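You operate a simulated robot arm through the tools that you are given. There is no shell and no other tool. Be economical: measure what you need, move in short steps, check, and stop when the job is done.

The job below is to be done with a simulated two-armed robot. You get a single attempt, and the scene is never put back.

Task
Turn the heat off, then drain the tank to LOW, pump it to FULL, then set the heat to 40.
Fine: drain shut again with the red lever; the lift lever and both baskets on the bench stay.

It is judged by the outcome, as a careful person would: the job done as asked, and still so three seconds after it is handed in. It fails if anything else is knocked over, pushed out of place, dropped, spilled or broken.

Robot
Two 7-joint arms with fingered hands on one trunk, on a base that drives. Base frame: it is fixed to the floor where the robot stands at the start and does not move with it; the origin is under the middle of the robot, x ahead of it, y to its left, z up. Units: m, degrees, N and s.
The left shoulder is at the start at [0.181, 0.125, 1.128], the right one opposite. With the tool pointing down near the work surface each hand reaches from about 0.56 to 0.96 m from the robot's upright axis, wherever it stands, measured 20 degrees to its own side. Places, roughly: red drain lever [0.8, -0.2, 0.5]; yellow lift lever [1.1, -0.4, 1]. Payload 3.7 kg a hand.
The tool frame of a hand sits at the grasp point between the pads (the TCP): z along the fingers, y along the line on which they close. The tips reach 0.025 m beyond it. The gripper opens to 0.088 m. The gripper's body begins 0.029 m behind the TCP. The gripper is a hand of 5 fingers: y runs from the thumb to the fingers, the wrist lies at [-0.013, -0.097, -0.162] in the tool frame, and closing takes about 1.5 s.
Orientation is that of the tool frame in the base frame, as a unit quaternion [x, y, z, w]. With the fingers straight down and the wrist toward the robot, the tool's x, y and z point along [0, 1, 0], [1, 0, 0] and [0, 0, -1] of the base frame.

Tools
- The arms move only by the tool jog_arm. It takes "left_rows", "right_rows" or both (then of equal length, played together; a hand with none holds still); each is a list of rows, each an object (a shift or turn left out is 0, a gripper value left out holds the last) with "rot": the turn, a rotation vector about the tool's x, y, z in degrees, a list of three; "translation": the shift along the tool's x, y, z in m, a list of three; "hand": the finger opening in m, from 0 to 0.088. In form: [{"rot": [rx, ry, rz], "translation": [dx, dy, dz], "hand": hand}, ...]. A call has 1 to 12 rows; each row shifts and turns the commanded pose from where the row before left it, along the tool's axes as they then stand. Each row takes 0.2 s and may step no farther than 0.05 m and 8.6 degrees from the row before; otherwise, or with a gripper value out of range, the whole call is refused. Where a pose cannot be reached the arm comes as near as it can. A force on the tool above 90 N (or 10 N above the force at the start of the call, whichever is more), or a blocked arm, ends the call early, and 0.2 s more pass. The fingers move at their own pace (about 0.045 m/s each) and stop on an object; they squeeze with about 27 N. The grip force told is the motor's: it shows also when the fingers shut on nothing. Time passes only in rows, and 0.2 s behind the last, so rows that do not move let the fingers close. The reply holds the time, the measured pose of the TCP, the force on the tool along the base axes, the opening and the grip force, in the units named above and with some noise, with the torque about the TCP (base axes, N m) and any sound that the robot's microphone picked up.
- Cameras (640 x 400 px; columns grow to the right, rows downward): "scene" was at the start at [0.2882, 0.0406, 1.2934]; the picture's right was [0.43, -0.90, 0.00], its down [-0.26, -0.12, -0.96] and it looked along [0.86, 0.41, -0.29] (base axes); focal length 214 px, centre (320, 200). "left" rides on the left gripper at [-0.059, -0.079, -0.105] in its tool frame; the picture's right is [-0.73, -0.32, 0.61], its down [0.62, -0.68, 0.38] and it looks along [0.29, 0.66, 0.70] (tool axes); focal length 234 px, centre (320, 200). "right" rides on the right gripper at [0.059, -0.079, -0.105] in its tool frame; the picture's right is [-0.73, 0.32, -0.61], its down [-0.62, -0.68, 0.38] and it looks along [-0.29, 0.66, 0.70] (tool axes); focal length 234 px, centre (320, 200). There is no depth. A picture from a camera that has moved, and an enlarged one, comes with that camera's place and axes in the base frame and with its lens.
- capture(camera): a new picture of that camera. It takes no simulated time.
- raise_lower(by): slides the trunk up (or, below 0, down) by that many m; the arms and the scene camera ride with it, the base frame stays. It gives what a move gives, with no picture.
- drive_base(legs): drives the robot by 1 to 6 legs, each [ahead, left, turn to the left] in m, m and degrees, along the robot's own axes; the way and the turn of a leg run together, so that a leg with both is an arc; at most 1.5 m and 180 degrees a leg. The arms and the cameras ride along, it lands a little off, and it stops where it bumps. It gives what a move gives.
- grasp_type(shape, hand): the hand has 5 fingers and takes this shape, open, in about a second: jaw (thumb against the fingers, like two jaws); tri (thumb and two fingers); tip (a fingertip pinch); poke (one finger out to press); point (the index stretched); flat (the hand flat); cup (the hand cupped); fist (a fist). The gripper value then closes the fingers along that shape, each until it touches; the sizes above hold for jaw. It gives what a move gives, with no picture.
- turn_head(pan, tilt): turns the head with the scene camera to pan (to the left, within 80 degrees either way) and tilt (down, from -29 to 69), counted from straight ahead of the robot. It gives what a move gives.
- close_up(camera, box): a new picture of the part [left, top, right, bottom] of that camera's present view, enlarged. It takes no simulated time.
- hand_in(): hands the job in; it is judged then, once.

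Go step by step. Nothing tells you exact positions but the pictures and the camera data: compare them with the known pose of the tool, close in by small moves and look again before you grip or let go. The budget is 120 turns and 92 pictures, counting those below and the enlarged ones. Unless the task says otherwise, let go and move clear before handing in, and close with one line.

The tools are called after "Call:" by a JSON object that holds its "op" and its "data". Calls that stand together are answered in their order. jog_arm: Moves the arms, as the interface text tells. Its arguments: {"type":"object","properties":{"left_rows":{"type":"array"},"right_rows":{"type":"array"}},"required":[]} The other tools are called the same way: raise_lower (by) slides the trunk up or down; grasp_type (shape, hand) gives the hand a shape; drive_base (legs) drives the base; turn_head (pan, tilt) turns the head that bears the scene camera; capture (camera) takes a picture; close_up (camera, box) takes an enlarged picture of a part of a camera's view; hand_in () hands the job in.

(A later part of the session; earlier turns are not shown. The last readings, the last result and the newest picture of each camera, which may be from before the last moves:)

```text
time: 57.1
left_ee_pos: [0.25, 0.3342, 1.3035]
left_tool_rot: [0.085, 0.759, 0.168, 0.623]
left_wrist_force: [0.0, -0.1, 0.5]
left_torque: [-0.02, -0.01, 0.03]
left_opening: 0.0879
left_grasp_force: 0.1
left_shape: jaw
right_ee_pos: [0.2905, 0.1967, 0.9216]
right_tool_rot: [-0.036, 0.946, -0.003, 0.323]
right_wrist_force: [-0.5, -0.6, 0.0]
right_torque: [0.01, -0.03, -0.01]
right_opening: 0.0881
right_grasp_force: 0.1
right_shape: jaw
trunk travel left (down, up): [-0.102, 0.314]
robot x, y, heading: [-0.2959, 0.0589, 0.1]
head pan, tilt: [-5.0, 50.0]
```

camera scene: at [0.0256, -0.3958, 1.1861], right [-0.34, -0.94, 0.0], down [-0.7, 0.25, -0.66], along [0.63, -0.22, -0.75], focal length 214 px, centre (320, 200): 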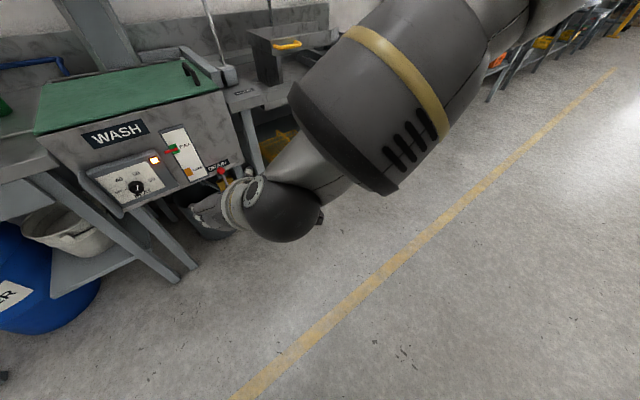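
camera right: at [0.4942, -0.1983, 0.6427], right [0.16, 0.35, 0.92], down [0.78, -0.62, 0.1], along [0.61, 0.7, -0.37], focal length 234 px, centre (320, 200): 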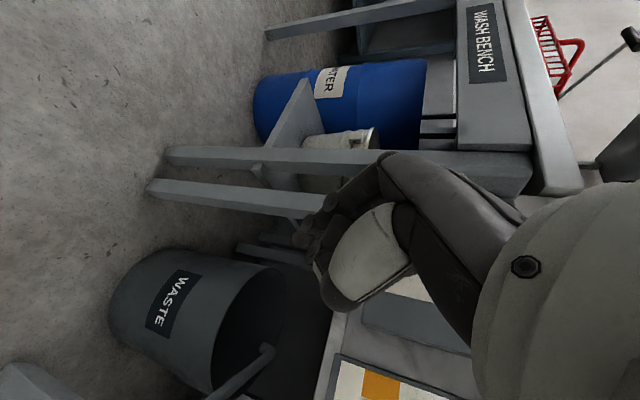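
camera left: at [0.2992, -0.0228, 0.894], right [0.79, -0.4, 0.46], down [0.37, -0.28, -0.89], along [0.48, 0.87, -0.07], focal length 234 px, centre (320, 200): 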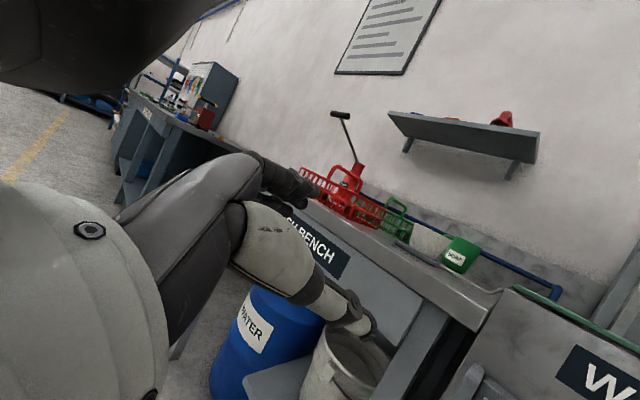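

The base is square again. I'll extend the right hand toward the dial's front and bring the left hand back to a downward pose.

Call:
{"op": "jog_arm", "data": {"right_rows": [{"translation": [-0.0077, -0.0234, 0.0348]}, {"translation": [-0.0077, -0.0234, 0.0348]}, {"translation": [-0.0077, -0.0234, 0.0348]}, {"translation": [-0.0077, -0.0234, 0.0348]}, {"translation": [-0.0077, -0.0234, 0.0348]}, {"translation": [-0.0077, -0.0234, 0.0348]}, {"translation": [-0.0077, -0.0234, 0.0348]}, {"translation": [-0.0077, -0.0234, 0.0348]}, {"translation": [-0.0077, -0.0234, 0.0348]}], "left_rows": [{"rot": [0, 8.5, 0]}, {"rot": [0, 8.5, 0]}, {"rot": [0, 8.5, 0]}, {"rot": [0, 8.5, 0]}, {"rot": [0, 8.5, 0]}, {"rot": [0, 8.5, 0]}, {"rot": [0, 8.5, 0]}, {"rot": [0, 8.5, 0]}, {"rot": [0, 8.5, 0]}]}}

Call:
{"op": "jog_arm", "data": {"left_rows": [{"rot": [0, 0, 8.5]}, {"rot": [0, 0, 8.5]}, {"rot": [0, 0, 8.5]}, {"rot": [0, 0, 8.5]}, {"rot": [0, 0, 8.5]}, {"rot": [0, 0, 8.5]}, {"rot": [0, 0, 8.5]}, {"rot": [0, 0, 8.5]}, {"rot": [0, 0, 8.5]}]}}

```text
time: 59.1
left_ee_pos: [0.2426, 0.4305, 1.2454]
left_tool_rot: [-0.034, 0.982, 0.184, 0.019]
left_wrist_force: [-0.2, 0.0, -0.5]
left_torque: [0.02, -0.02, 0.02]
left_opening: 0.0878
left_grasp_force: 0.0
left_shape: jaw
left hand out of reach, approached as far as the arm can: row 6, 7, 8, 9
right_ee_pos: [0.5487, 0.001, 0.721]
right_tool_rot: [-0.036, 0.947, -0.002, 0.32]
right_wrist_force: [-0.8, 0.3, -0.1]
right_torque: [0.01, 0.01, -0.01]
right_opening: 0.088
right_grasp_force: 0.1
right_shape: jaw
trunk travel left (down, up): [-0.102, 0.314]
robot x, y, heading: [-0.296, 0.0582, 0.3]
head pan, tilt: [-5.0, 50.0]
```

```text
time: 61.1
left_ee_pos: [0.241, 0.4292, 1.2487]
left_tool_rot: [0.581, 0.792, 0.157, -0.1]
left_wrist_force: [0.3, 0.5, 0.3]
left_torque: [-0.01, -0.01, 0.03]
left_opening: 0.0877
left_grasp_force: 0.0
left_shape: jaw
right_ee_pos: [0.5485, 0.0014, 0.7218]
right_tool_rot: [-0.035, 0.946, -0.003, 0.323]
right_wrist_force: [0.3, -0.5, -0.5]
right_torque: [-0.03, 0.0, -0.02]
right_opening: 0.088
right_grasp_force: 0.3
right_shape: jaw
trunk travel left (down, up): [-0.102, 0.314]
robot x, y, heading: [-0.3001, 0.0593, 0.3]
head pan, tilt: [-5.0, 50.0]
```

The right hand reached the spot. I'll keep rolling the left hand so that its camera looks to the right at the dial.

Call:
{"op": "jog_arm", "data": {"left_rows": [{"rot": [0, 0, 8.5]}, {"rot": [0, 0, 8.5]}, {"rot": [0, 0, 8.5]}, {"rot": [0, 0, 8.5]}, {"rot": [0, 0, 8.5]}, {"rot": [0, 0, 8.5]}, {"rot": [0, 0, 8.5]}]}}

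Call:
{"op": "capture", "data": {"camera": "left"}}

Call:
{"op": "grasp_type", "data": {"hand": "right", "shape": "poke"}}

Call:
{"op": "capture", "data": {"camera": "scene"}}

```text
time: 62.7
left_ee_pos: [0.2479, 0.4153, 1.251]
left_tool_rot: [0.794, 0.575, 0.128, -0.152]
left_wrist_force: [0.2, -0.1, -0.2]
left_torque: [-0.03, 0.03, -0.02]
left_opening: 0.0878
left_grasp_force: 0.0
left_shape: jaw
left hand out of reach, approached as far as the arm can: row 4, 5, 6, 7
right_ee_pos: [0.5478, 0.0005, 0.7216]
right_tool_rot: [-0.037, 0.946, -0.003, 0.322]
right_wrist_force: [-0.3, 1.0, 0.3]
right_torque: [0.0, -0.02, 0.02]
right_opening: 0.0879
right_grasp_force: 0.1
right_shape: jaw
trunk travel left (down, up): [-0.102, 0.314]
robot x, y, heading: [-0.2977, 0.0619, 0.5]
head pan, tilt: [-5.0, 50.0]
```

```text
69 pictures are left
camera left: at [0.1515, 0.3455, 1.3316], right [-0.51, -0.3, -0.8], down [-0.45, 0.89, -0.05], along [0.73, 0.33, -0.59], focal length 234 px, centre (320, 200)
```

left: 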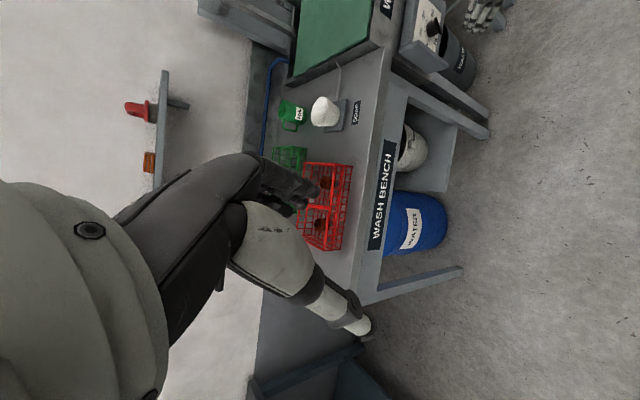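

```text
time: 63.6
left_ee_pos: [0.2473, 0.4147, 1.2499]
left_tool_rot: [0.794, 0.575, 0.129, -0.152]
left_wrist_force: [0.3, 0.7, -0.4]
left_torque: [-0.01, 0.01, -0.01]
left_opening: 0.0879
left_grasp_force: 0.2
left_shape: jaw
right_ee_pos: [0.5478, 0.0013, 0.7224]
right_tool_rot: [-0.035, 0.946, -0.003, 0.323]
right_wrist_force: [0.3, 0.4, -0.2]
right_torque: [0.01, 0.0, 0.03]
right_opening: 0.0
right_grasp_force: 0.1
right_shape: poke
trunk travel left (down, up): [-0.102, 0.314]
robot x, y, heading: [-0.2953, 0.0607, 0.1]
head pan, tilt: [-5.0, 50.0]
```

```text
68 pictures are left
camera scene: at [0.036, 0.0562, 1.1838], right [-0.08, -1.0, 0.0], down [-0.76, 0.06, -0.64], along [0.64, -0.05, -0.77], focal length 214 px, centre (320, 200)
```

scene: 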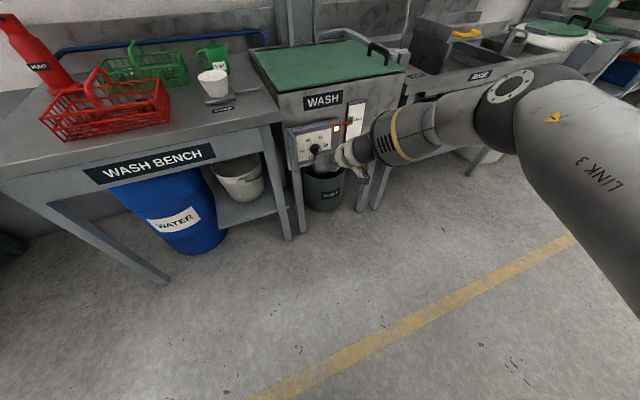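

The dial is at the edge of the left view. I'll bring the left hand forward and roll it further for a proper look.

Call:
{"op": "jog_arm", "data": {"left_rows": [{"translation": [-0.011, 0.029, 0.0266]}, {"translation": [-0.011, 0.029, 0.0266]}, {"translation": [-0.011, 0.029, 0.0266]}, {"translation": [-0.011, 0.029, 0.0266]}, {"translation": [-0.011, 0.029, 0.0266]}, {"translation": [-0.011, 0.029, 0.0266]}, {"translation": [-0.011, 0.029, 0.0266], "rot": [0, 0, 8]}, {"rot": [0, 0, 8.5]}, {"rot": [0, 0, 8.5]}, {"rot": [0, 0, 8.5]}, {"rot": [0, 0, 8.5]}]}}

Call:
{"op": "capture", "data": {"camera": "left"}}

Call:
{"op": "close_up", "data": {"camera": "scene", "box": [270, 80, 430, 220]}}

```text
time: 66.0
left_ee_pos: [0.4107, 0.357, 1.0218]
left_tool_rot: [0.856, 0.478, 0.11, -0.165]
left_wrist_force: [-0.3, -0.3, 0.4]
left_torque: [-0.03, 0.01, 0.0]
left_opening: 0.0877
left_grasp_force: 0.1
left_shape: jaw
left hand out of reach, approached as far as the arm can: row 8, 9, 10, 11
right_ee_pos: [0.5485, 0.0007, 0.7222]
right_tool_rot: [-0.035, 0.946, -0.003, 0.322]
right_wrist_force: [0.8, -0.4, 0.8]
right_torque: [0.01, 0.05, 0.0]
right_opening: 0.0
right_grasp_force: 0.1
right_shape: poke
trunk travel left (down, up): [-0.102, 0.314]
robot x, y, heading: [-0.2973, 0.0592, 0.4]
head pan, tilt: [-5.0, 50.0]
```

```text
67 pictures are left
camera left: at [0.3102, 0.3084, 1.1126], right [-0.63, -0.17, -0.75], down [-0.25, 0.97, -0.02], along [0.73, 0.18, -0.66], focal length 234 px, centre (320, 200)
```

left: 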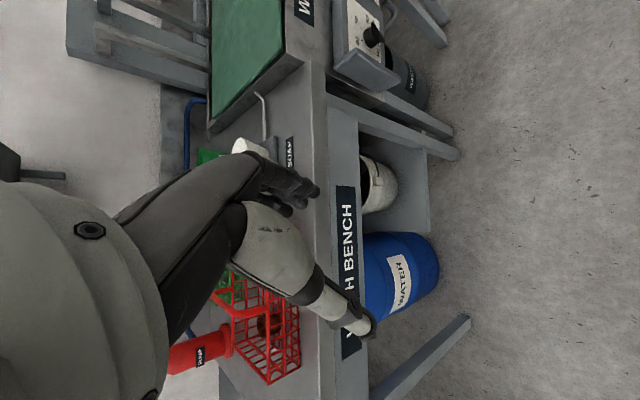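

```text
2.86 times, centred on (350, 150) of scene
camera zoom: at [0.0359, 0.0561, 1.1838], right [-0.08, -1.0, 0.0], down [-0.76, 0.06, -0.64], along [0.64, -0.05, -0.77], focal length 613 px, centre (234, 343)
```

zoom: 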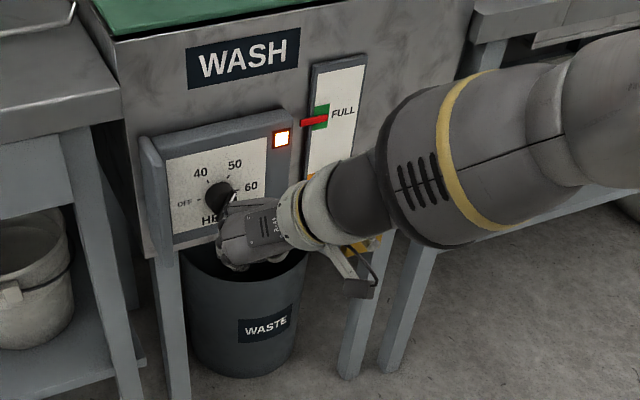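

I'll shift the left camera to the right so it sees the dial and the right hand together.

Call:
{"op": "jog_arm", "data": {"left_rows": [{"translation": [-0.028, 0.018, -0.025]}, {"translation": [-0.028, 0.018, -0.025]}, {"translation": [-0.028, 0.018, -0.025]}, {"translation": [-0.028, 0.018, -0.025]}, {"translation": [-0.028, 0.018, -0.025]}]}}

Call:
{"op": "capture", "data": {"camera": "left"}}

```text
time: 67.2
left_ee_pos: [0.4132, 0.1551, 1.0709]
left_tool_rot: [0.855, 0.479, 0.107, -0.167]
left_wrist_force: [0.2, -0.1, -1.2]
left_torque: [0.01, -0.01, -0.03]
left_opening: 0.0875
left_grasp_force: 0.1
left_shape: jaw
right_ee_pos: [0.5486, 0.0026, 0.7196]
right_tool_rot: [-0.036, 0.946, -0.002, 0.321]
right_wrist_force: [0.4, 0.5, 0.6]
right_torque: [0.0, -0.02, 0.0]
right_opening: 0.0
right_grasp_force: 0.1
right_shape: poke
trunk travel left (down, up): [-0.102, 0.314]
robot x, y, heading: [-0.2953, 0.0606, 0.2]
head pan, tilt: [-5.0, 50.0]
```

```text
65 pictures are left
camera left: at [0.3124, 0.1057, 1.16], right [-0.64, -0.17, -0.75], down [-0.25, 0.97, -0.01], along [0.73, 0.18, -0.66], focal length 234 px, centre (320, 200)
```

left: 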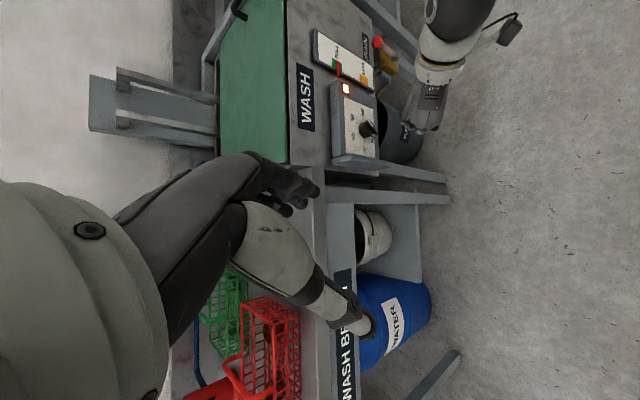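

Call:
{"op": "close_up", "data": {"camera": "left", "box": [320, 40, 480, 160]}}

```text
3.33 times, centred on (400, 100) of left
camera zoom: at [0.3124, 0.1057, 1.16], right [-0.64, -0.17, -0.75], down [-0.25, 0.97, -0.01], along [0.73, 0.18, -0.66], focal length 781 px, centre (53, 533)
```

zoom: 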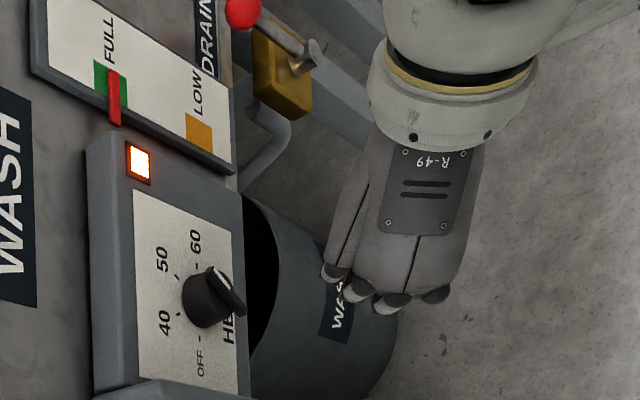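

The side view is great. The poking finger is hidden behind the hand, so the "point" shape with the palm down should give a forward-pointing index instead; I'll turn the hand that way.

Call:
{"op": "jog_arm", "data": {"right_rows": [{"rot": [0, 7.5, 0], "translation": [0.02, 0, -0.02]}, {"rot": [0, 7.5, 0], "translation": [0.02, 0, -0.02]}, {"rot": [0, 7.5, 0], "translation": [0.02, 0, -0.01]}, {"rot": [0, 7.5, 0]}, {"rot": [0, 7.5, 0]}, {"rot": [0, 0, 8.2]}, {"rot": [0, 0, 8.2]}, {"rot": [0, 0, 8.2]}, {"rot": [0, 0, 8.2]}, {"rot": [0, 0, 8.2]}, {"rot": [0, 0, 8.2]}]}}

Call:
{"op": "jog_arm", "data": {"right_rows": [{"rot": [0, 0, 8.2]}, {"rot": [0, 0, 8.2]}, {"rot": [0, 0, 8.2]}, {"rot": [0, 0, 8.2]}, {"rot": [0, 0, 8.2]}]}}

Call:
{"op": "grasp_type", "data": {"hand": "right", "shape": "point"}}

Call:
{"op": "capture", "data": {"camera": "left"}}

Call:
{"op": "capture", "data": {"camera": "scene"}}

```text
time: 69.6
left_ee_pos: [0.4107, 0.1548, 1.0727]
left_tool_rot: [0.856, 0.478, 0.11, -0.165]
left_wrist_force: [-0.4, -0.7, -0.1]
left_torque: [0.01, 0.01, -0.03]
left_opening: 0.0878
left_grasp_force: 0.0
left_shape: jaw
right_ee_pos: [0.4401, 0.028, 0.6914]
right_tool_rot: [0.396, 0.917, 0.038, 0.011]
right_wrist_force: [0.9, -0.2, 0.1]
right_torque: [-0.01, 0.03, -0.01]
right_opening: 0.0
right_grasp_force: 0.2
right_shape: poke
right hand out of reach, approached as far as the arm can: row 3, 4, 5
trunk travel left (down, up): [-0.102, 0.314]
robot x, y, heading: [-0.295, 0.06, 0.3]
head pan, tilt: [-5.0, 50.0]
```

```text
time: 70.8
left_ee_pos: [0.4114, 0.1549, 1.0724]
left_tool_rot: [0.856, 0.477, 0.11, -0.166]
left_wrist_force: [0.5, 0.3, 0.8]
left_torque: [-0.01, -0.01, -0.01]
left_opening: 0.0881
left_grasp_force: 0.1
left_shape: jaw
right_ee_pos: [0.4416, 0.0284, 0.692]
right_tool_rot: [0.693, 0.72, 0.041, -0.003]
right_wrist_force: [0.2, 0.2, 0.2]
right_torque: [-0.04, 0.02, -0.03]
right_opening: 0.0
right_grasp_force: 0.1
right_shape: poke
trunk travel left (down, up): [-0.102, 0.314]
robot x, y, heading: [-0.2975, 0.0594, 0.3]
head pan, tilt: [-5.0, 50.0]
```

```text
time: 71.7
left_ee_pos: [0.4097, 0.1555, 1.0725]
left_tool_rot: [0.856, 0.477, 0.109, -0.166]
left_wrist_force: [-0.3, 0.3, -0.1]
left_torque: [0.01, 0.0, -0.01]
left_opening: 0.0877
left_grasp_force: 0.1
left_shape: jaw
right_ee_pos: [0.442, 0.0275, 0.6921]
right_tool_rot: [0.692, 0.721, 0.042, -0.003]
right_wrist_force: [-0.1, -0.7, 1.7]
right_torque: [0.01, 0.02, 0.01]
right_opening: 0.0
right_grasp_force: 0.0
right_shape: point
trunk travel left (down, up): [-0.102, 0.314]
robot x, y, heading: [-0.2984, 0.0595, 0.3]
head pan, tilt: [-5.0, 50.0]
```

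```text
63 pictures are left
camera left: at [0.3097, 0.1059, 1.1624], right [-0.63, -0.17, -0.75], down [-0.25, 0.97, -0.02], along [0.73, 0.18, -0.66], focal length 234 px, centre (320, 200)
```

left: 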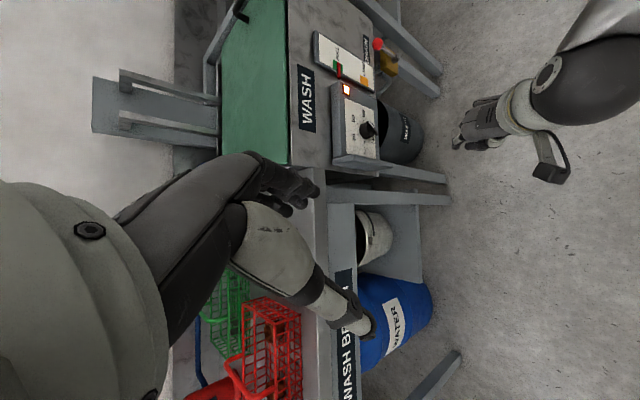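

```text
62 pictures are left
camera scene: at [0.036, 0.0562, 1.1838], right [-0.08, -1.0, 0.0], down [-0.76, 0.06, -0.64], along [0.64, -0.05, -0.77], focal length 214 px, centre (320, 200)
```

scene: 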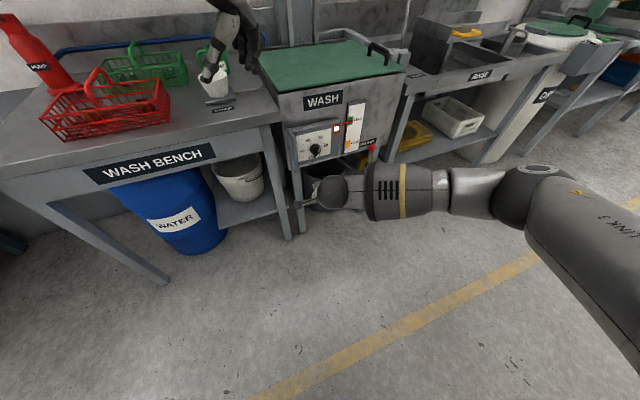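

Call:
{"op": "close_up", "data": {"camera": "left", "box": [330, 30, 570, 210]}}

```text
2.22 times, centred on (450, 120) of left
camera zoom: at [0.3097, 0.1059, 1.1624], right [-0.63, -0.17, -0.75], down [-0.25, 0.97, -0.02], along [0.73, 0.18, -0.66], focal length 520 px, centre (31, 378)
```

zoom: 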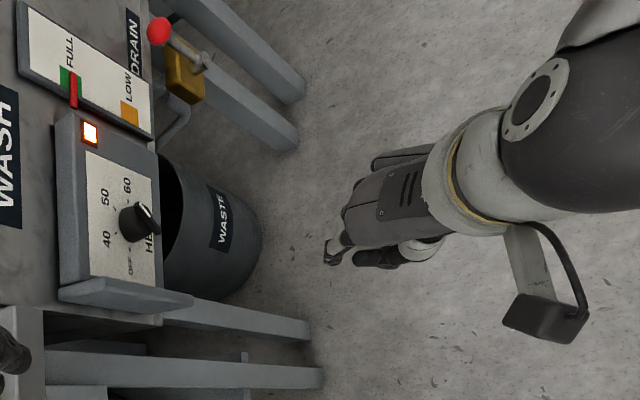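

Call:
{"op": "capture", "data": {"camera": "right"}}

```text
60 pictures are left
camera right: at [0.3541, 0.0764, 0.7966], right [0.32, -0.75, 0.58], down [-0.63, -0.63, -0.46], along [0.7, -0.22, -0.67], focal length 234 px, centre (320, 200)
```

right: 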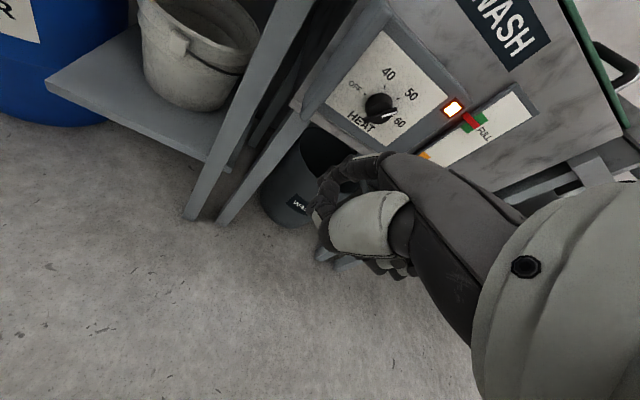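

Call:
{"op": "close_up", "data": {"camera": "right", "box": [280, 40, 460, 290]}}

Call:
{"op": "close_up", "data": {"camera": "right", "box": [340, 60, 436, 140]}}

```text
1.60 times, centred on (370, 165) of right
camera zoom: at [0.3541, 0.0764, 0.7966], right [0.32, -0.75, 0.58], down [-0.63, -0.63, -0.46], along [0.7, -0.22, -0.67], focal length 375 px, centre (240, 256)
```

zoom: 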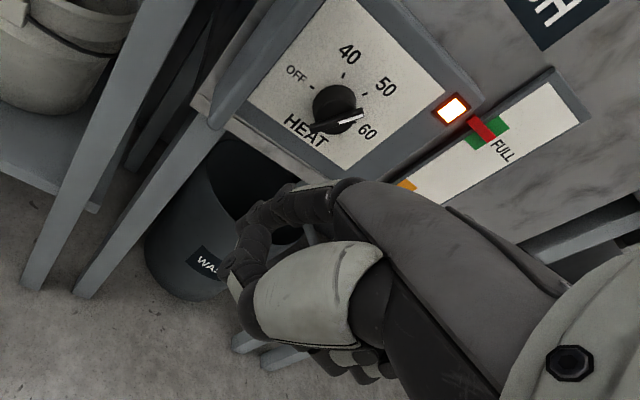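

```text
5.00 times, centred on (388, 100) of right
camera zoom: at [0.3541, 0.0764, 0.7966], right [0.32, -0.75, 0.58], down [-0.63, -0.63, -0.46], along [0.7, -0.22, -0.67], focal length 1171 px, centre (-20, 700)
```

zoom: 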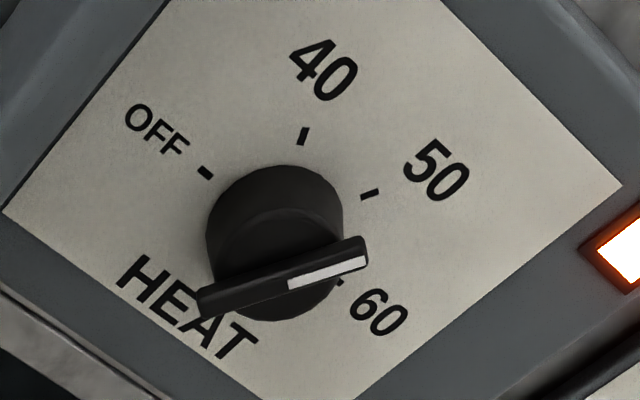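

The bar pointer is at 50 (about 55°), roughly 46 mm long. The index looks curled, so I'll try opening the hand value in this shape.

Call:
{"op": "jog_arm", "data": {"right_rows": [{"hand": 0.088}, {}, {}, {}, {}]}}

Call:
{"op": "capture", "data": {"camera": "right"}}

```text
time: 72.9
left_ee_pos: [0.4106, 0.154, 1.0704]
left_tool_rot: [0.856, 0.477, 0.11, -0.166]
left_wrist_force: [0.6, 0.8, -0.5]
left_torque: [0.04, 0.0, 0.0]
left_opening: 0.0878
left_grasp_force: 0.0
left_shape: jaw
right_ee_pos: [0.4425, 0.0274, 0.6926]
right_tool_rot: [0.692, 0.721, 0.041, -0.003]
right_wrist_force: [-0.3, -0.5, 0.3]
right_torque: [0.02, -0.02, 0.01]
right_opening: 0.0
right_grasp_force: 0.0
right_shape: point
trunk travel left (down, up): [-0.102, 0.314]
robot x, y, heading: [-0.2986, 0.0589, 0.3]
head pan, tilt: [-5.0, 50.0]
```

```text
57 pictures are left
camera right: at [0.3541, 0.0765, 0.7966], right [0.32, -0.75, 0.58], down [-0.63, -0.62, -0.46], along [0.7, -0.22, -0.67], focal length 234 px, centre (320, 200)
```

right: 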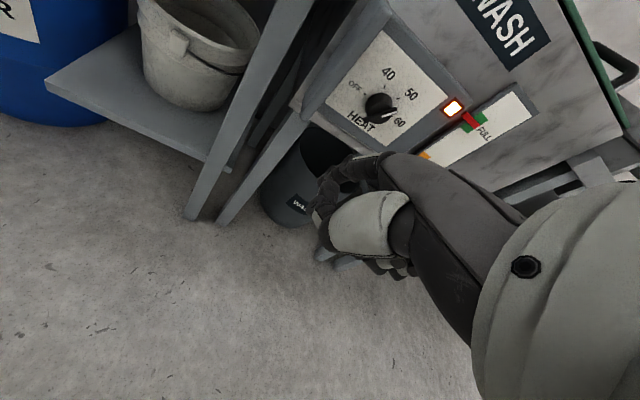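

Call:
{"op": "grasp_type", "data": {"hand": "right", "shape": "flat"}}

Call:
{"op": "capture", "data": {"camera": "right"}}

Call:
{"op": "close_up", "data": {"camera": "left", "box": [330, 30, 570, 210]}}

```text
time: 73.8
left_ee_pos: [0.4098, 0.1556, 1.0729]
left_tool_rot: [0.856, 0.477, 0.11, -0.166]
left_wrist_force: [-0.1, -0.4, -0.1]
left_torque: [0.01, -0.02, 0.0]
left_opening: 0.0879
left_grasp_force: 0.1
left_shape: jaw
right_ee_pos: [0.4415, 0.027, 0.693]
right_tool_rot: [0.691, 0.721, 0.043, -0.002]
right_wrist_force: [-0.1, -0.4, 1.7]
right_torque: [0.0, 0.0, 0.02]
right_opening: 0.0806
right_grasp_force: 0.1
right_shape: flat
trunk travel left (down, up): [-0.102, 0.314]
robot x, y, heading: [-0.3, 0.0609, 0.4]
head pan, tilt: [-5.0, 50.0]
```

```text
56 pictures are left
camera right: at [0.3541, 0.0765, 0.7966], right [0.32, -0.75, 0.58], down [-0.63, -0.62, -0.46], along [0.7, -0.22, -0.67], focal length 234 px, centre (320, 200)
```

right: 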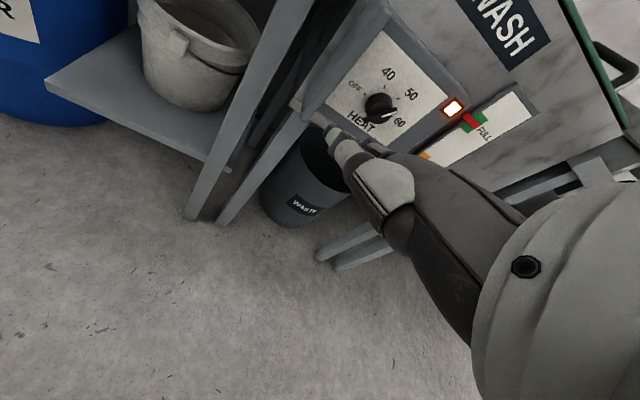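

```text
2.22 times, centred on (450, 120) of left
camera zoom: at [0.3097, 0.1059, 1.1624], right [-0.63, -0.17, -0.75], down [-0.25, 0.97, -0.02], along [0.73, 0.18, -0.66], focal length 520 px, centre (31, 378)
```

zoom: 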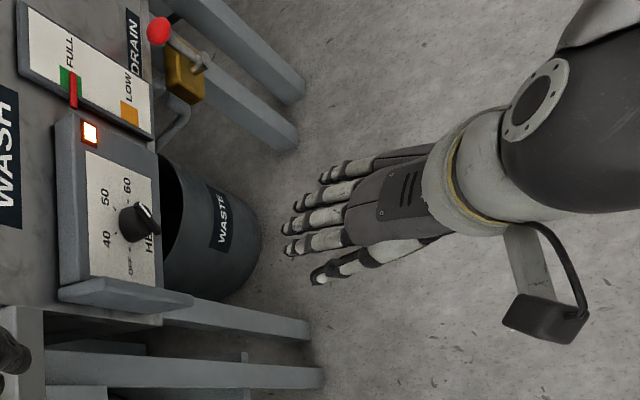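

The flat hand gives straight forward fingers. I'll look closely to locate the index tip.

Call:
{"op": "close_up", "data": {"camera": "right", "box": [300, 90, 460, 230]}}

Call:
{"op": "close_up", "data": {"camera": "left", "box": [430, 80, 520, 170]}}

```text
2.86 times, centred on (380, 160) of right
camera zoom: at [0.3541, 0.0765, 0.7966], right [0.32, -0.75, 0.58], down [-0.63, -0.62, -0.46], along [0.7, -0.22, -0.67], focal length 669 px, centre (149, 314)
```

zoom: 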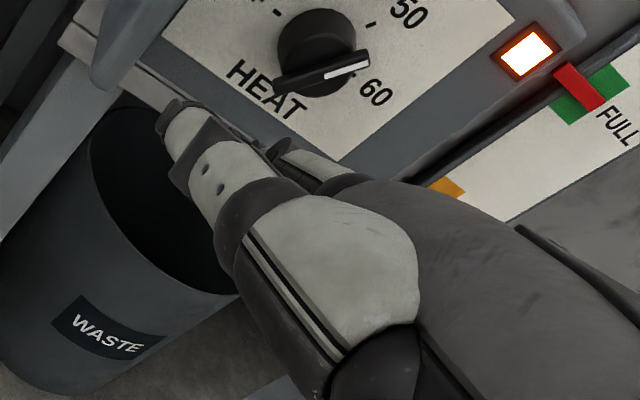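

```text
4.44 times, centred on (475, 125) of left
camera zoom: at [0.3097, 0.1059, 1.1624], right [-0.63, -0.17, -0.75], down [-0.25, 0.97, -0.02], along [0.73, 0.18, -0.66], focal length 1041 px, centre (-369, 533)
```

zoom: 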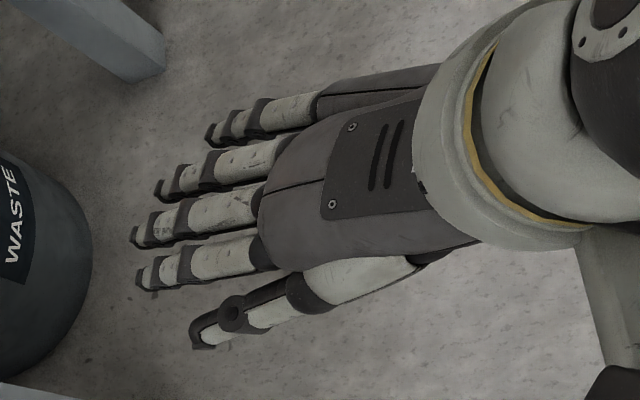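

Index tip is near [0.52, 0.04, 0.71]. I'll bring it to a standoff just right of the bar's upper end.

Call:
{"op": "jog_arm", "data": {"right_rows": [{"translation": [-0.017, 0.0328, 0.0099]}, {"translation": [-0.017, 0.0328, 0.0099]}, {"translation": [-0.017, 0.0328, 0.0099]}, {"translation": [-0.017, 0.0328, 0.0099]}, {"translation": [-0.017, 0.0328, 0.0099]}]}}

Call:
{"op": "close_up", "data": {"camera": "left", "box": [330, 40, 490, 160]}}

Call:
{"op": "capture", "data": {"camera": "right"}}

```text
time: 75.0
left_ee_pos: [0.4109, 0.1587, 1.0719]
left_tool_rot: [0.855, 0.479, 0.109, -0.164]
left_wrist_force: [-0.5, 0.9, 0.5]
left_torque: [-0.05, 0.01, -0.04]
left_opening: 0.0876
left_grasp_force: 0.1
left_shape: jaw
right_ee_pos: [0.6105, -0.0473, 0.647]
right_tool_rot: [0.694, 0.719, 0.04, -0.002]
right_wrist_force: [1.2, -2.5, -0.8]
right_torque: [0.08, 0.04, 0.04]
right_opening: 0.0804
right_grasp_force: 0.1
right_shape: flat
trunk travel left (down, up): [-0.102, 0.314]
robot x, y, heading: [-0.2985, 0.06, 0.1]
head pan, tilt: [-5.0, 50.0]
```

```text
3.33 times, centred on (410, 100) of left
camera zoom: at [0.3104, 0.1099, 1.1622], right [-0.63, -0.18, -0.75], down [-0.25, 0.97, -0.02], along [0.73, 0.18, -0.66], focal length 781 px, centre (20, 533)
```

zoom: 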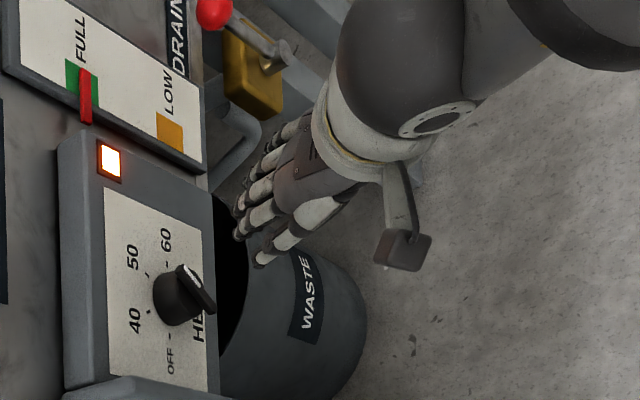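

```text
51 pictures are left
camera right: at [0.5224, 0.0036, 0.7502], right [0.32, -0.75, 0.58], down [-0.63, -0.62, -0.46], along [0.7, -0.22, -0.67], focal length 234 px, centre (320, 200)
```

right: 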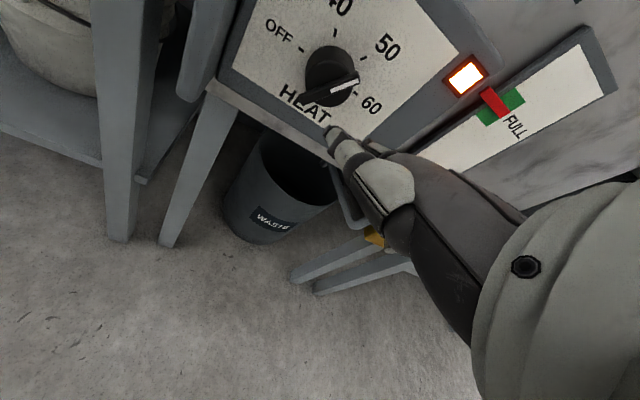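

Thumb tip and knob triangulate well together: thumb tip at [0.652, -0.006, 0.677], bar centre at [0.705, 0.012, 0.670]. The thumb is the leftmost digit, so I'll use its tip to push, going to the right of the bar's upper end.

Call:
{"op": "jog_arm", "data": {"right_rows": [{"translation": [-0.023, 0.032, -0.0076]}, {"translation": [0.001, 0.016, 0.001]}, {"translation": [0.001, 0.015, 0.001]}]}}

Call:
{"op": "close_up", "data": {"camera": "left", "box": [330, 60, 450, 150]}}

Call:
{"op": "capture", "data": {"camera": "right"}}

```text
time: 75.8
left_ee_pos: [0.4109, 0.1539, 1.0724]
left_tool_rot: [0.855, 0.478, 0.11, -0.166]
left_wrist_force: [1.0, -0.4, 0.5]
left_torque: [-0.03, -0.01, 0.0]
left_opening: 0.0878
left_grasp_force: 0.0
left_shape: jaw
right_ee_pos: [0.6098, -0.045, 0.6454]
right_tool_rot: [0.692, 0.721, 0.042, -0.003]
right_wrist_force: [-0.3, 0.1, 0.2]
right_torque: [0.02, -0.04, -0.02]
right_opening: 0.0804
right_grasp_force: 0.0
right_shape: flat
right hand out of reach, approached as far as the arm can: row 1, 2, 3
trunk travel left (down, up): [-0.102, 0.314]
robot x, y, heading: [-0.2992, 0.06, 0.3]
head pan, tilt: [-5.0, 50.0]
```

```text
4.44 times, centred on (390, 105) of left
camera zoom: at [0.3097, 0.106, 1.1624], right [-0.63, -0.17, -0.75], down [-0.25, 0.97, -0.02], along [0.73, 0.18, -0.66], focal length 1041 px, centre (9, 622)
```

zoom: 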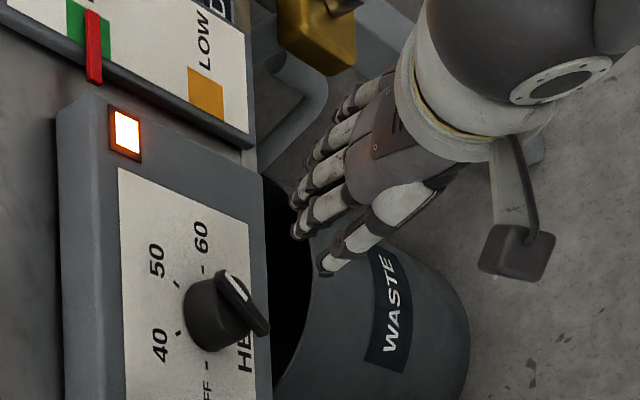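

```text
49 pictures are left
camera right: at [0.5216, 0.0037, 0.75], right [0.32, -0.75, 0.58], down [-0.63, -0.62, -0.46], along [0.7, -0.22, -0.67], focal length 234 px, centre (320, 200)
```

right: 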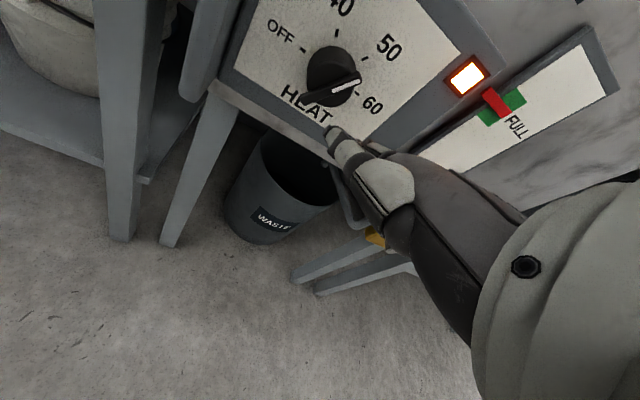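

The arm is at its reach limit, so I'll pull the hand back slightly, drive the base forward 8 cm and go on.

Call:
{"op": "jog_arm", "data": {"right_rows": [{"translation": [-0.01, -0.03, -0.006]}, {"translation": [-0.01, -0.03, -0.006]}]}}

Call:
{"op": "drive_base", "data": {"legs": [[0.08, 0, 0]]}}

Call:
{"op": "close_up", "data": {"camera": "left", "box": [350, 50, 490, 150]}}

Call:
{"op": "capture", "data": {"camera": "right"}}

```text
time: 76.4
left_ee_pos: [0.4105, 0.1545, 1.0726]
left_tool_rot: [0.856, 0.477, 0.11, -0.166]
left_wrist_force: [0.0, -0.4, 1.3]
left_torque: [0.02, 0.0, -0.01]
left_opening: 0.0878
left_grasp_force: 0.1
left_shape: jaw
right_ee_pos: [0.5495, -0.0711, 0.6509]
right_tool_rot: [0.692, 0.721, 0.041, -0.003]
right_wrist_force: [-0.1, -0.3, -0.7]
right_torque: [0.01, -0.01, -0.01]
right_opening: 0.0806
right_grasp_force: 0.1
right_shape: flat
trunk travel left (down, up): [-0.102, 0.314]
robot x, y, heading: [-0.2973, 0.0583, 0.3]
head pan, tilt: [-5.0, 50.0]
```

```text
time: 77.4
left_ee_pos: [0.4888, 0.1558, 1.0716]
left_tool_rot: [0.855, 0.479, 0.109, -0.165]
left_wrist_force: [-0.6, 0.2, 0.1]
left_torque: [-0.02, 0.0, 0.02]
left_opening: 0.0878
left_grasp_force: 0.0
left_shape: jaw
right_ee_pos: [0.6286, -0.0685, 0.6515]
right_tool_rot: [0.692, 0.721, 0.04, -0.003]
right_wrist_force: [0.4, 0.5, -0.8]
right_torque: [-0.02, -0.03, -0.01]
right_opening: 0.0807
right_grasp_force: 0.0
right_shape: flat
trunk travel left (down, up): [-0.102, 0.314]
robot x, y, heading: [-0.2191, 0.0591, 0.7]
head pan, tilt: [-5.0, 50.0]
```

```text
4.00 times, centred on (420, 100) of left
camera zoom: at [0.3888, 0.1069, 1.1623], right [-0.63, -0.17, -0.75], down [-0.25, 0.97, -0.02], along [0.73, 0.18, -0.66], focal length 937 px, centre (-80, 600)
```

zoom: 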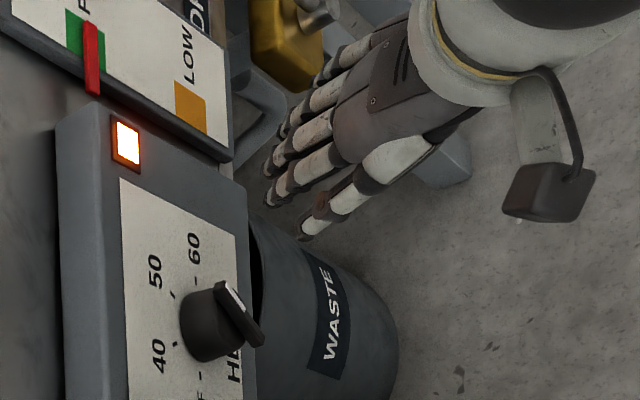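

```text
47 pictures are left
camera right: at [0.5411, -0.0197, 0.7554], right [0.32, -0.75, 0.58], down [-0.63, -0.63, -0.46], along [0.7, -0.22, -0.68], focal length 234 px, centre (320, 200)
```

right: 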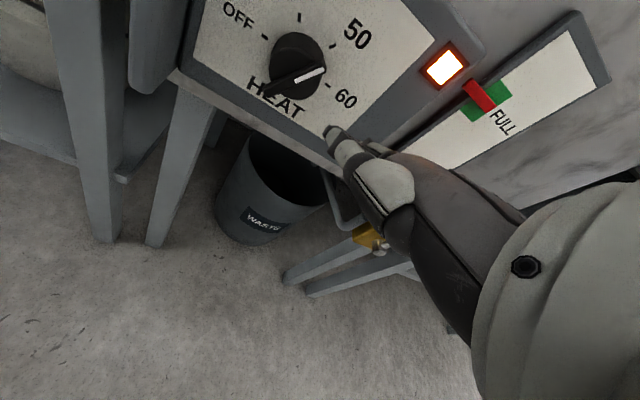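

The panel face is at x≈0.737 and the knob sticks out only about 28 mm. The index leads the thumb by about 28 mm, so I'll use the index tip to push while the thumb stays in front: forward, then left.

Call:
{"op": "jog_arm", "data": {"right_rows": [{"translation": [0, 0.012, -0.001]}, {"translation": [0, 0.012, -0.002]}, {"translation": [0.01, 0, 0]}, {"translation": [0.01, 0, 0]}, {"translation": [0.01, 0, 0]}]}}

Call:
{"op": "close_up", "data": {"camera": "left", "box": [350, 50, 490, 150]}}

Call:
{"op": "close_up", "data": {"camera": "right", "box": [220, 0, 420, 150]}}

```text
time: 78.6
left_ee_pos: [0.4891, 0.1555, 1.0722]
left_tool_rot: [0.855, 0.478, 0.11, -0.166]
left_wrist_force: [-0.3, 0.4, 0.4]
left_torque: [0.01, -0.02, 0.02]
left_opening: 0.0875
left_grasp_force: 0.1
left_shape: jaw
right_ee_pos: [0.65, -0.0373, 0.6565]
right_tool_rot: [0.692, 0.721, 0.042, -0.002]
right_wrist_force: [0.7, -0.4, 0.1]
right_torque: [0.0, 0.03, 0.0]
right_opening: 0.0807
right_grasp_force: 0.0
right_shape: flat
trunk travel left (down, up): [-0.102, 0.314]
robot x, y, heading: [-0.2185, 0.0595, 0.3]
head pan, tilt: [-5.0, 50.0]
```

```text
4.00 times, centred on (420, 100) of left
camera zoom: at [0.3883, 0.107, 1.1625], right [-0.63, -0.17, -0.75], down [-0.25, 0.97, -0.02], along [0.73, 0.18, -0.66], focal length 937 px, centre (-80, 600)
```

zoom: 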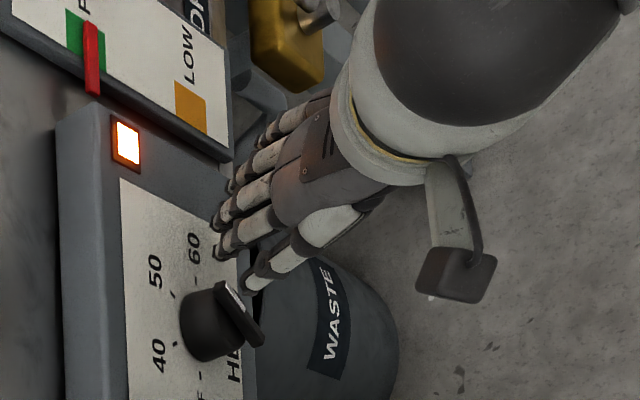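

```text
2.67 times, centred on (320, 75) of right
camera zoom: at [0.5631, 0.0106, 0.7614], right [0.32, -0.75, 0.58], down [-0.63, -0.63, -0.46], along [0.7, -0.22, -0.67], focal length 624 px, centre (320, 533)
```

zoom: 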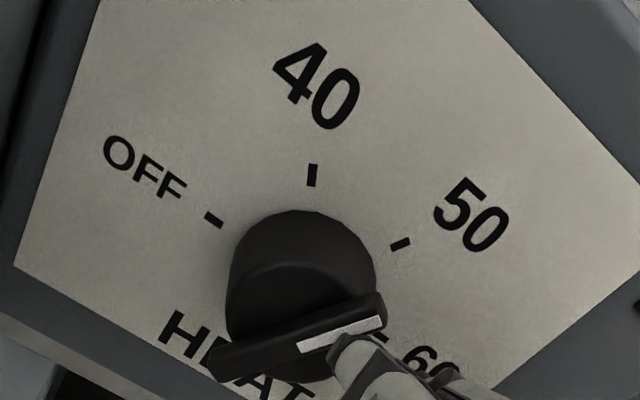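

No contact yet; about 1.5 cm remains. I'll push further left.

Call:
{"op": "jog_arm", "data": {"right_rows": [{"translation": [0.01, 0, 0]}, {"translation": [0.01, 0, 0]}, {"translation": [0.01, 0, 0]}, {"translation": [0.01, 0, 0]}]}}

Call:
{"op": "close_up", "data": {"camera": "left", "box": [350, 50, 490, 150]}}

```text
time: 79.6
left_ee_pos: [0.4872, 0.1532, 1.0735]
left_tool_rot: [0.856, 0.478, 0.111, -0.165]
left_wrist_force: [1.1, -0.5, 0.7]
left_torque: [0.01, 0.05, 0.01]
left_opening: 0.0878
left_grasp_force: 0.1
left_shape: jaw
right_ee_pos: [0.6506, -0.0028, 0.661]
right_tool_rot: [0.694, 0.719, 0.041, 0.0]
right_wrist_force: [-9.4, -18.2, 5.2]
right_torque: [0.28, -0.58, -1.34]
right_opening: 0.0805
right_grasp_force: 0.2
right_shape: flat
trunk travel left (down, up): [-0.102, 0.314]
robot x, y, heading: [-0.2172, 0.0608, 0.2]
head pan, tilt: [-5.0, 50.0]
```

```text
4.00 times, centred on (420, 100) of left
camera zoom: at [0.3867, 0.1042, 1.1637], right [-0.63, -0.17, -0.75], down [-0.25, 0.97, -0.01], along [0.73, 0.18, -0.66], focal length 937 px, centre (-80, 600)
```

zoom: 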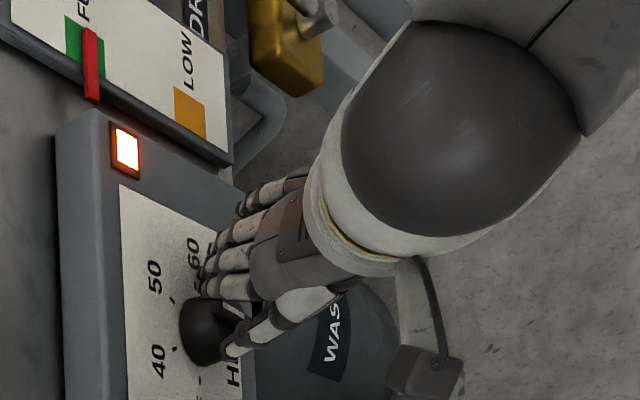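

Contact at about 18 N with the index against the bar. I'll keep pushing left in small steps.

Call:
{"op": "jog_arm", "data": {"right_rows": [{"translation": [0.008, 0, 0]}, {"translation": [0.008, 0, 0]}, {"translation": [0.008, 0, 0]}]}}

Call:
{"op": "close_up", "data": {"camera": "left", "box": [360, 70, 440, 140]}}

Call:
{"op": "close_up", "data": {"camera": "right", "box": [220, 0, 420, 150]}}

```text
time: 80.4
left_ee_pos: [0.4835, 0.1517, 1.0766]
left_tool_rot: [0.855, 0.478, 0.112, -0.165]
left_wrist_force: [-0.3, -0.1, 0.0]
left_torque: [-0.02, 0.01, 0.01]
left_opening: 0.0877
left_grasp_force: 0.2
left_shape: jaw
right_ee_pos: [0.648, 0.0084, 0.6669]
right_tool_rot: [0.702, 0.711, 0.037, 0.002]
right_wrist_force: [-28.7, -45.5, 21.6]
right_torque: [0.64, -2.33, -4.0]
right_opening: 0.0805
right_grasp_force: 0.0
right_shape: flat
trunk travel left (down, up): [-0.102, 0.314]
robot x, y, heading: [-0.2175, 0.0601, 0.1]
head pan, tilt: [-5.0, 50.0]
```

```text
5.71 times, centred on (400, 105) of left
camera zoom: at [0.383, 0.1019, 1.1663], right [-0.63, -0.17, -0.76], down [-0.24, 0.97, -0.01], along [0.74, 0.18, -0.65], focal length 1338 px, centre (-137, 743)
```

zoom: 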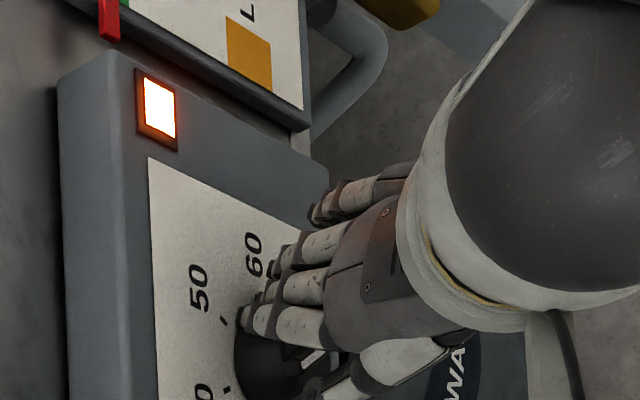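

```text
2.67 times, centred on (320, 75) of right
camera zoom: at [0.5621, 0.0604, 0.7697], right [0.3, -0.75, 0.59], down [-0.65, -0.61, -0.45], along [0.7, -0.25, -0.67], focal length 624 px, centre (320, 533)
```

zoom: 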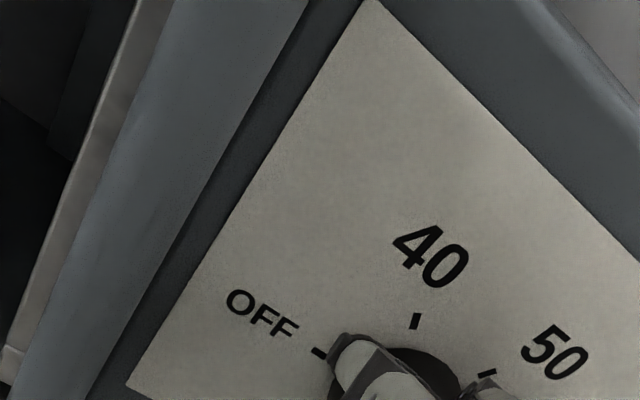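

The index is pressing on the knob body just above the bar. I'll back off, come out a bit and lower, then push again.

Call:
{"op": "jog_arm", "data": {"right_rows": [{"translation": [-0.015, 0, 0]}, {"translation": [-0.015, 0, 0]}, {"translation": [-0.01, -0.008, 0]}, {"translation": [0, 0, 0.018]}, {"translation": [0.012, 0, 0]}]}}

Call:
{"op": "close_up", "data": {"camera": "left", "box": [360, 70, 440, 140]}}

Call:
{"op": "close_up", "data": {"camera": "right", "box": [220, 0, 420, 150]}}

```text
time: 81.6
left_ee_pos: [0.4899, 0.1558, 1.0719]
left_tool_rot: [0.855, 0.479, 0.109, -0.167]
left_wrist_force: [0.1, 0.1, -0.6]
left_torque: [0.03, -0.01, 0.01]
left_opening: 0.0876
left_grasp_force: 0.1
left_shape: jaw
right_ee_pos: [0.6406, -0.0021, 0.638]
right_tool_rot: [0.69, 0.722, 0.04, -0.005]
right_wrist_force: [-3.2, -4.7, -4.4]
right_torque: [0.06, 0.28, -0.28]
right_opening: 0.0808
right_grasp_force: 0.0
right_shape: flat
trunk travel left (down, up): [-0.102, 0.314]
robot x, y, heading: [-0.2176, 0.0628, 0.2]
head pan, tilt: [-5.0, 50.0]
```

```text
5.71 times, centred on (400, 105) of left
camera zoom: at [0.389, 0.1064, 1.1613], right [-0.64, -0.17, -0.75], down [-0.25, 0.97, -0.01], along [0.73, 0.18, -0.66], focal length 1338 px, centre (-137, 743)
```

zoom: 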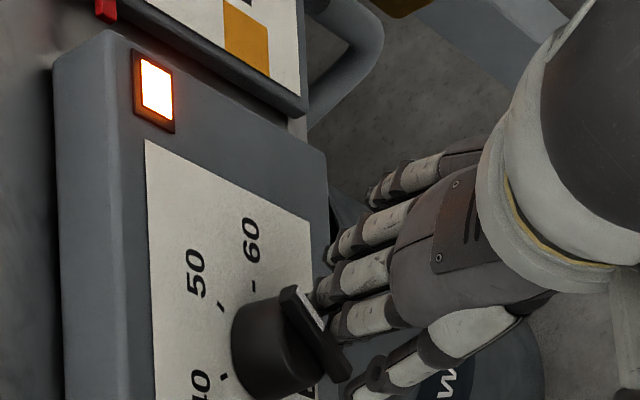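

```text
2.67 times, centred on (320, 75) of right
camera zoom: at [0.5528, 0.047, 0.7428], right [0.33, -0.75, 0.58], down [-0.63, -0.63, -0.45], along [0.7, -0.22, -0.68], focal length 624 px, centre (320, 533)
```

zoom: 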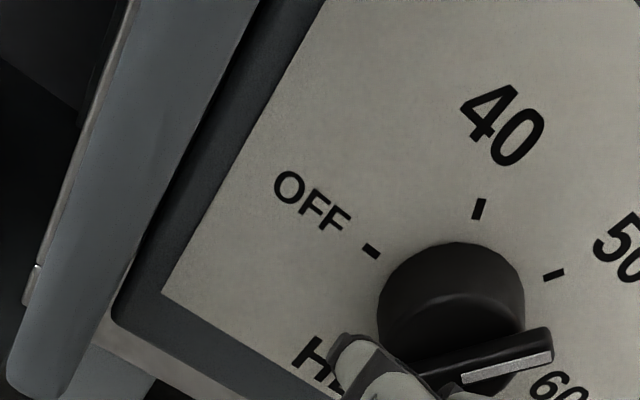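

The knob hasn't moved and the index now sits slightly low and shallow. I'll step right, raise about 1 cm, go in 1 cm and push left.

Call:
{"op": "jog_arm", "data": {"right_rows": [{"translation": [-0.02, 0, -0.004]}, {"translation": [-0.002, 0.008, -0.008]}, {"translation": [0.012, 0, 0]}, {"translation": [0.01, 0, 0]}, {"translation": [0.01, 0, 0]}]}}

Call:
{"op": "close_up", "data": {"camera": "left", "box": [360, 70, 440, 140]}}

```text
time: 82.8
left_ee_pos: [0.4874, 0.151, 1.0743]
left_tool_rot: [0.856, 0.477, 0.112, -0.166]
left_wrist_force: [0.9, -1.2, -0.1]
left_torque: [-0.04, 0.01, 0.02]
left_opening: 0.0877
left_grasp_force: 0.1
left_shape: jaw
right_ee_pos: [0.6492, -0.005, 0.653]
right_tool_rot: [0.699, 0.714, 0.038, 0.0]
right_wrist_force: [-10.7, -33.1, 8.7]
right_torque: [0.8, -0.97, -2.23]
right_opening: 0.0805
right_grasp_force: 0.0
right_shape: flat
trunk travel left (down, up): [-0.102, 0.314]
robot x, y, heading: [-0.2215, 0.0585, 0.1]
head pan, tilt: [-5.0, 50.0]
```

```text
5.71 times, centred on (400, 105) of left
camera zoom: at [0.3865, 0.1022, 1.164], right [-0.63, -0.17, -0.75], down [-0.24, 0.97, -0.01], along [0.73, 0.18, -0.66], focal length 1338 px, centre (-137, 743)
```

zoom: 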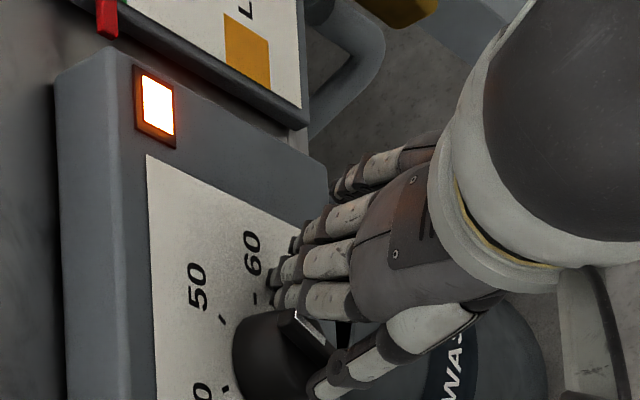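

Possibly the tip is catching the knob's round body. I'll ease out 5 mm while keeping the push and see.

Call:
{"op": "jog_arm", "data": {"right_rows": [{"translation": [-0.006, -0.006, 0]}, {"translation": [0.008, 0, 0]}, {"translation": [0.008, 0, 0]}, {"translation": [0.008, 0, 0]}]}}

Call:
{"op": "close_up", "data": {"camera": "left", "box": [360, 70, 440, 140]}}

```text
time: 83.8
left_ee_pos: [0.483, 0.1518, 1.0779]
left_tool_rot: [0.855, 0.477, 0.115, -0.165]
left_wrist_force: [0.2, 0.2, -0.1]
left_torque: [-0.03, 0.01, 0.04]
left_opening: 0.0877
left_grasp_force: 0.1
left_shape: jaw
right_ee_pos: [0.643, 0.0137, 0.6611]
right_tool_rot: [0.698, 0.715, 0.04, 0.003]
right_wrist_force: [-29.6, -37.8, 27.2]
right_torque: [0.84, -3.16, -3.54]
right_opening: 0.0
right_grasp_force: 0.0
right_shape: flat
trunk travel left (down, up): [-0.102, 0.314]
robot x, y, heading: [-0.2196, 0.0597, 0.5]
head pan, tilt: [-5.0, 50.0]
```

```text
5.71 times, centred on (400, 105) of left
camera zoom: at [0.3817, 0.1031, 1.1672], right [-0.63, -0.17, -0.76], down [-0.25, 0.97, -0.01], along [0.74, 0.18, -0.65], focal length 1338 px, centre (-137, 743)
```

zoom: 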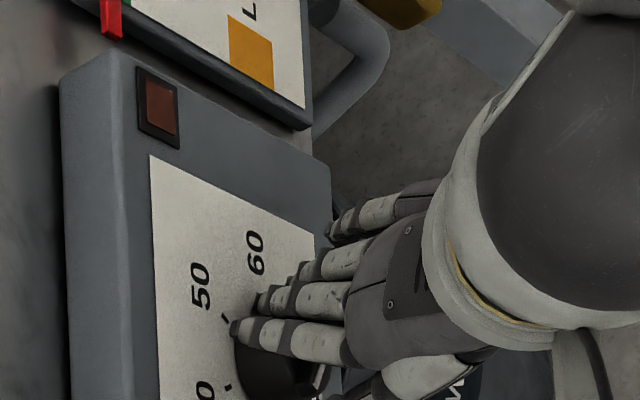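

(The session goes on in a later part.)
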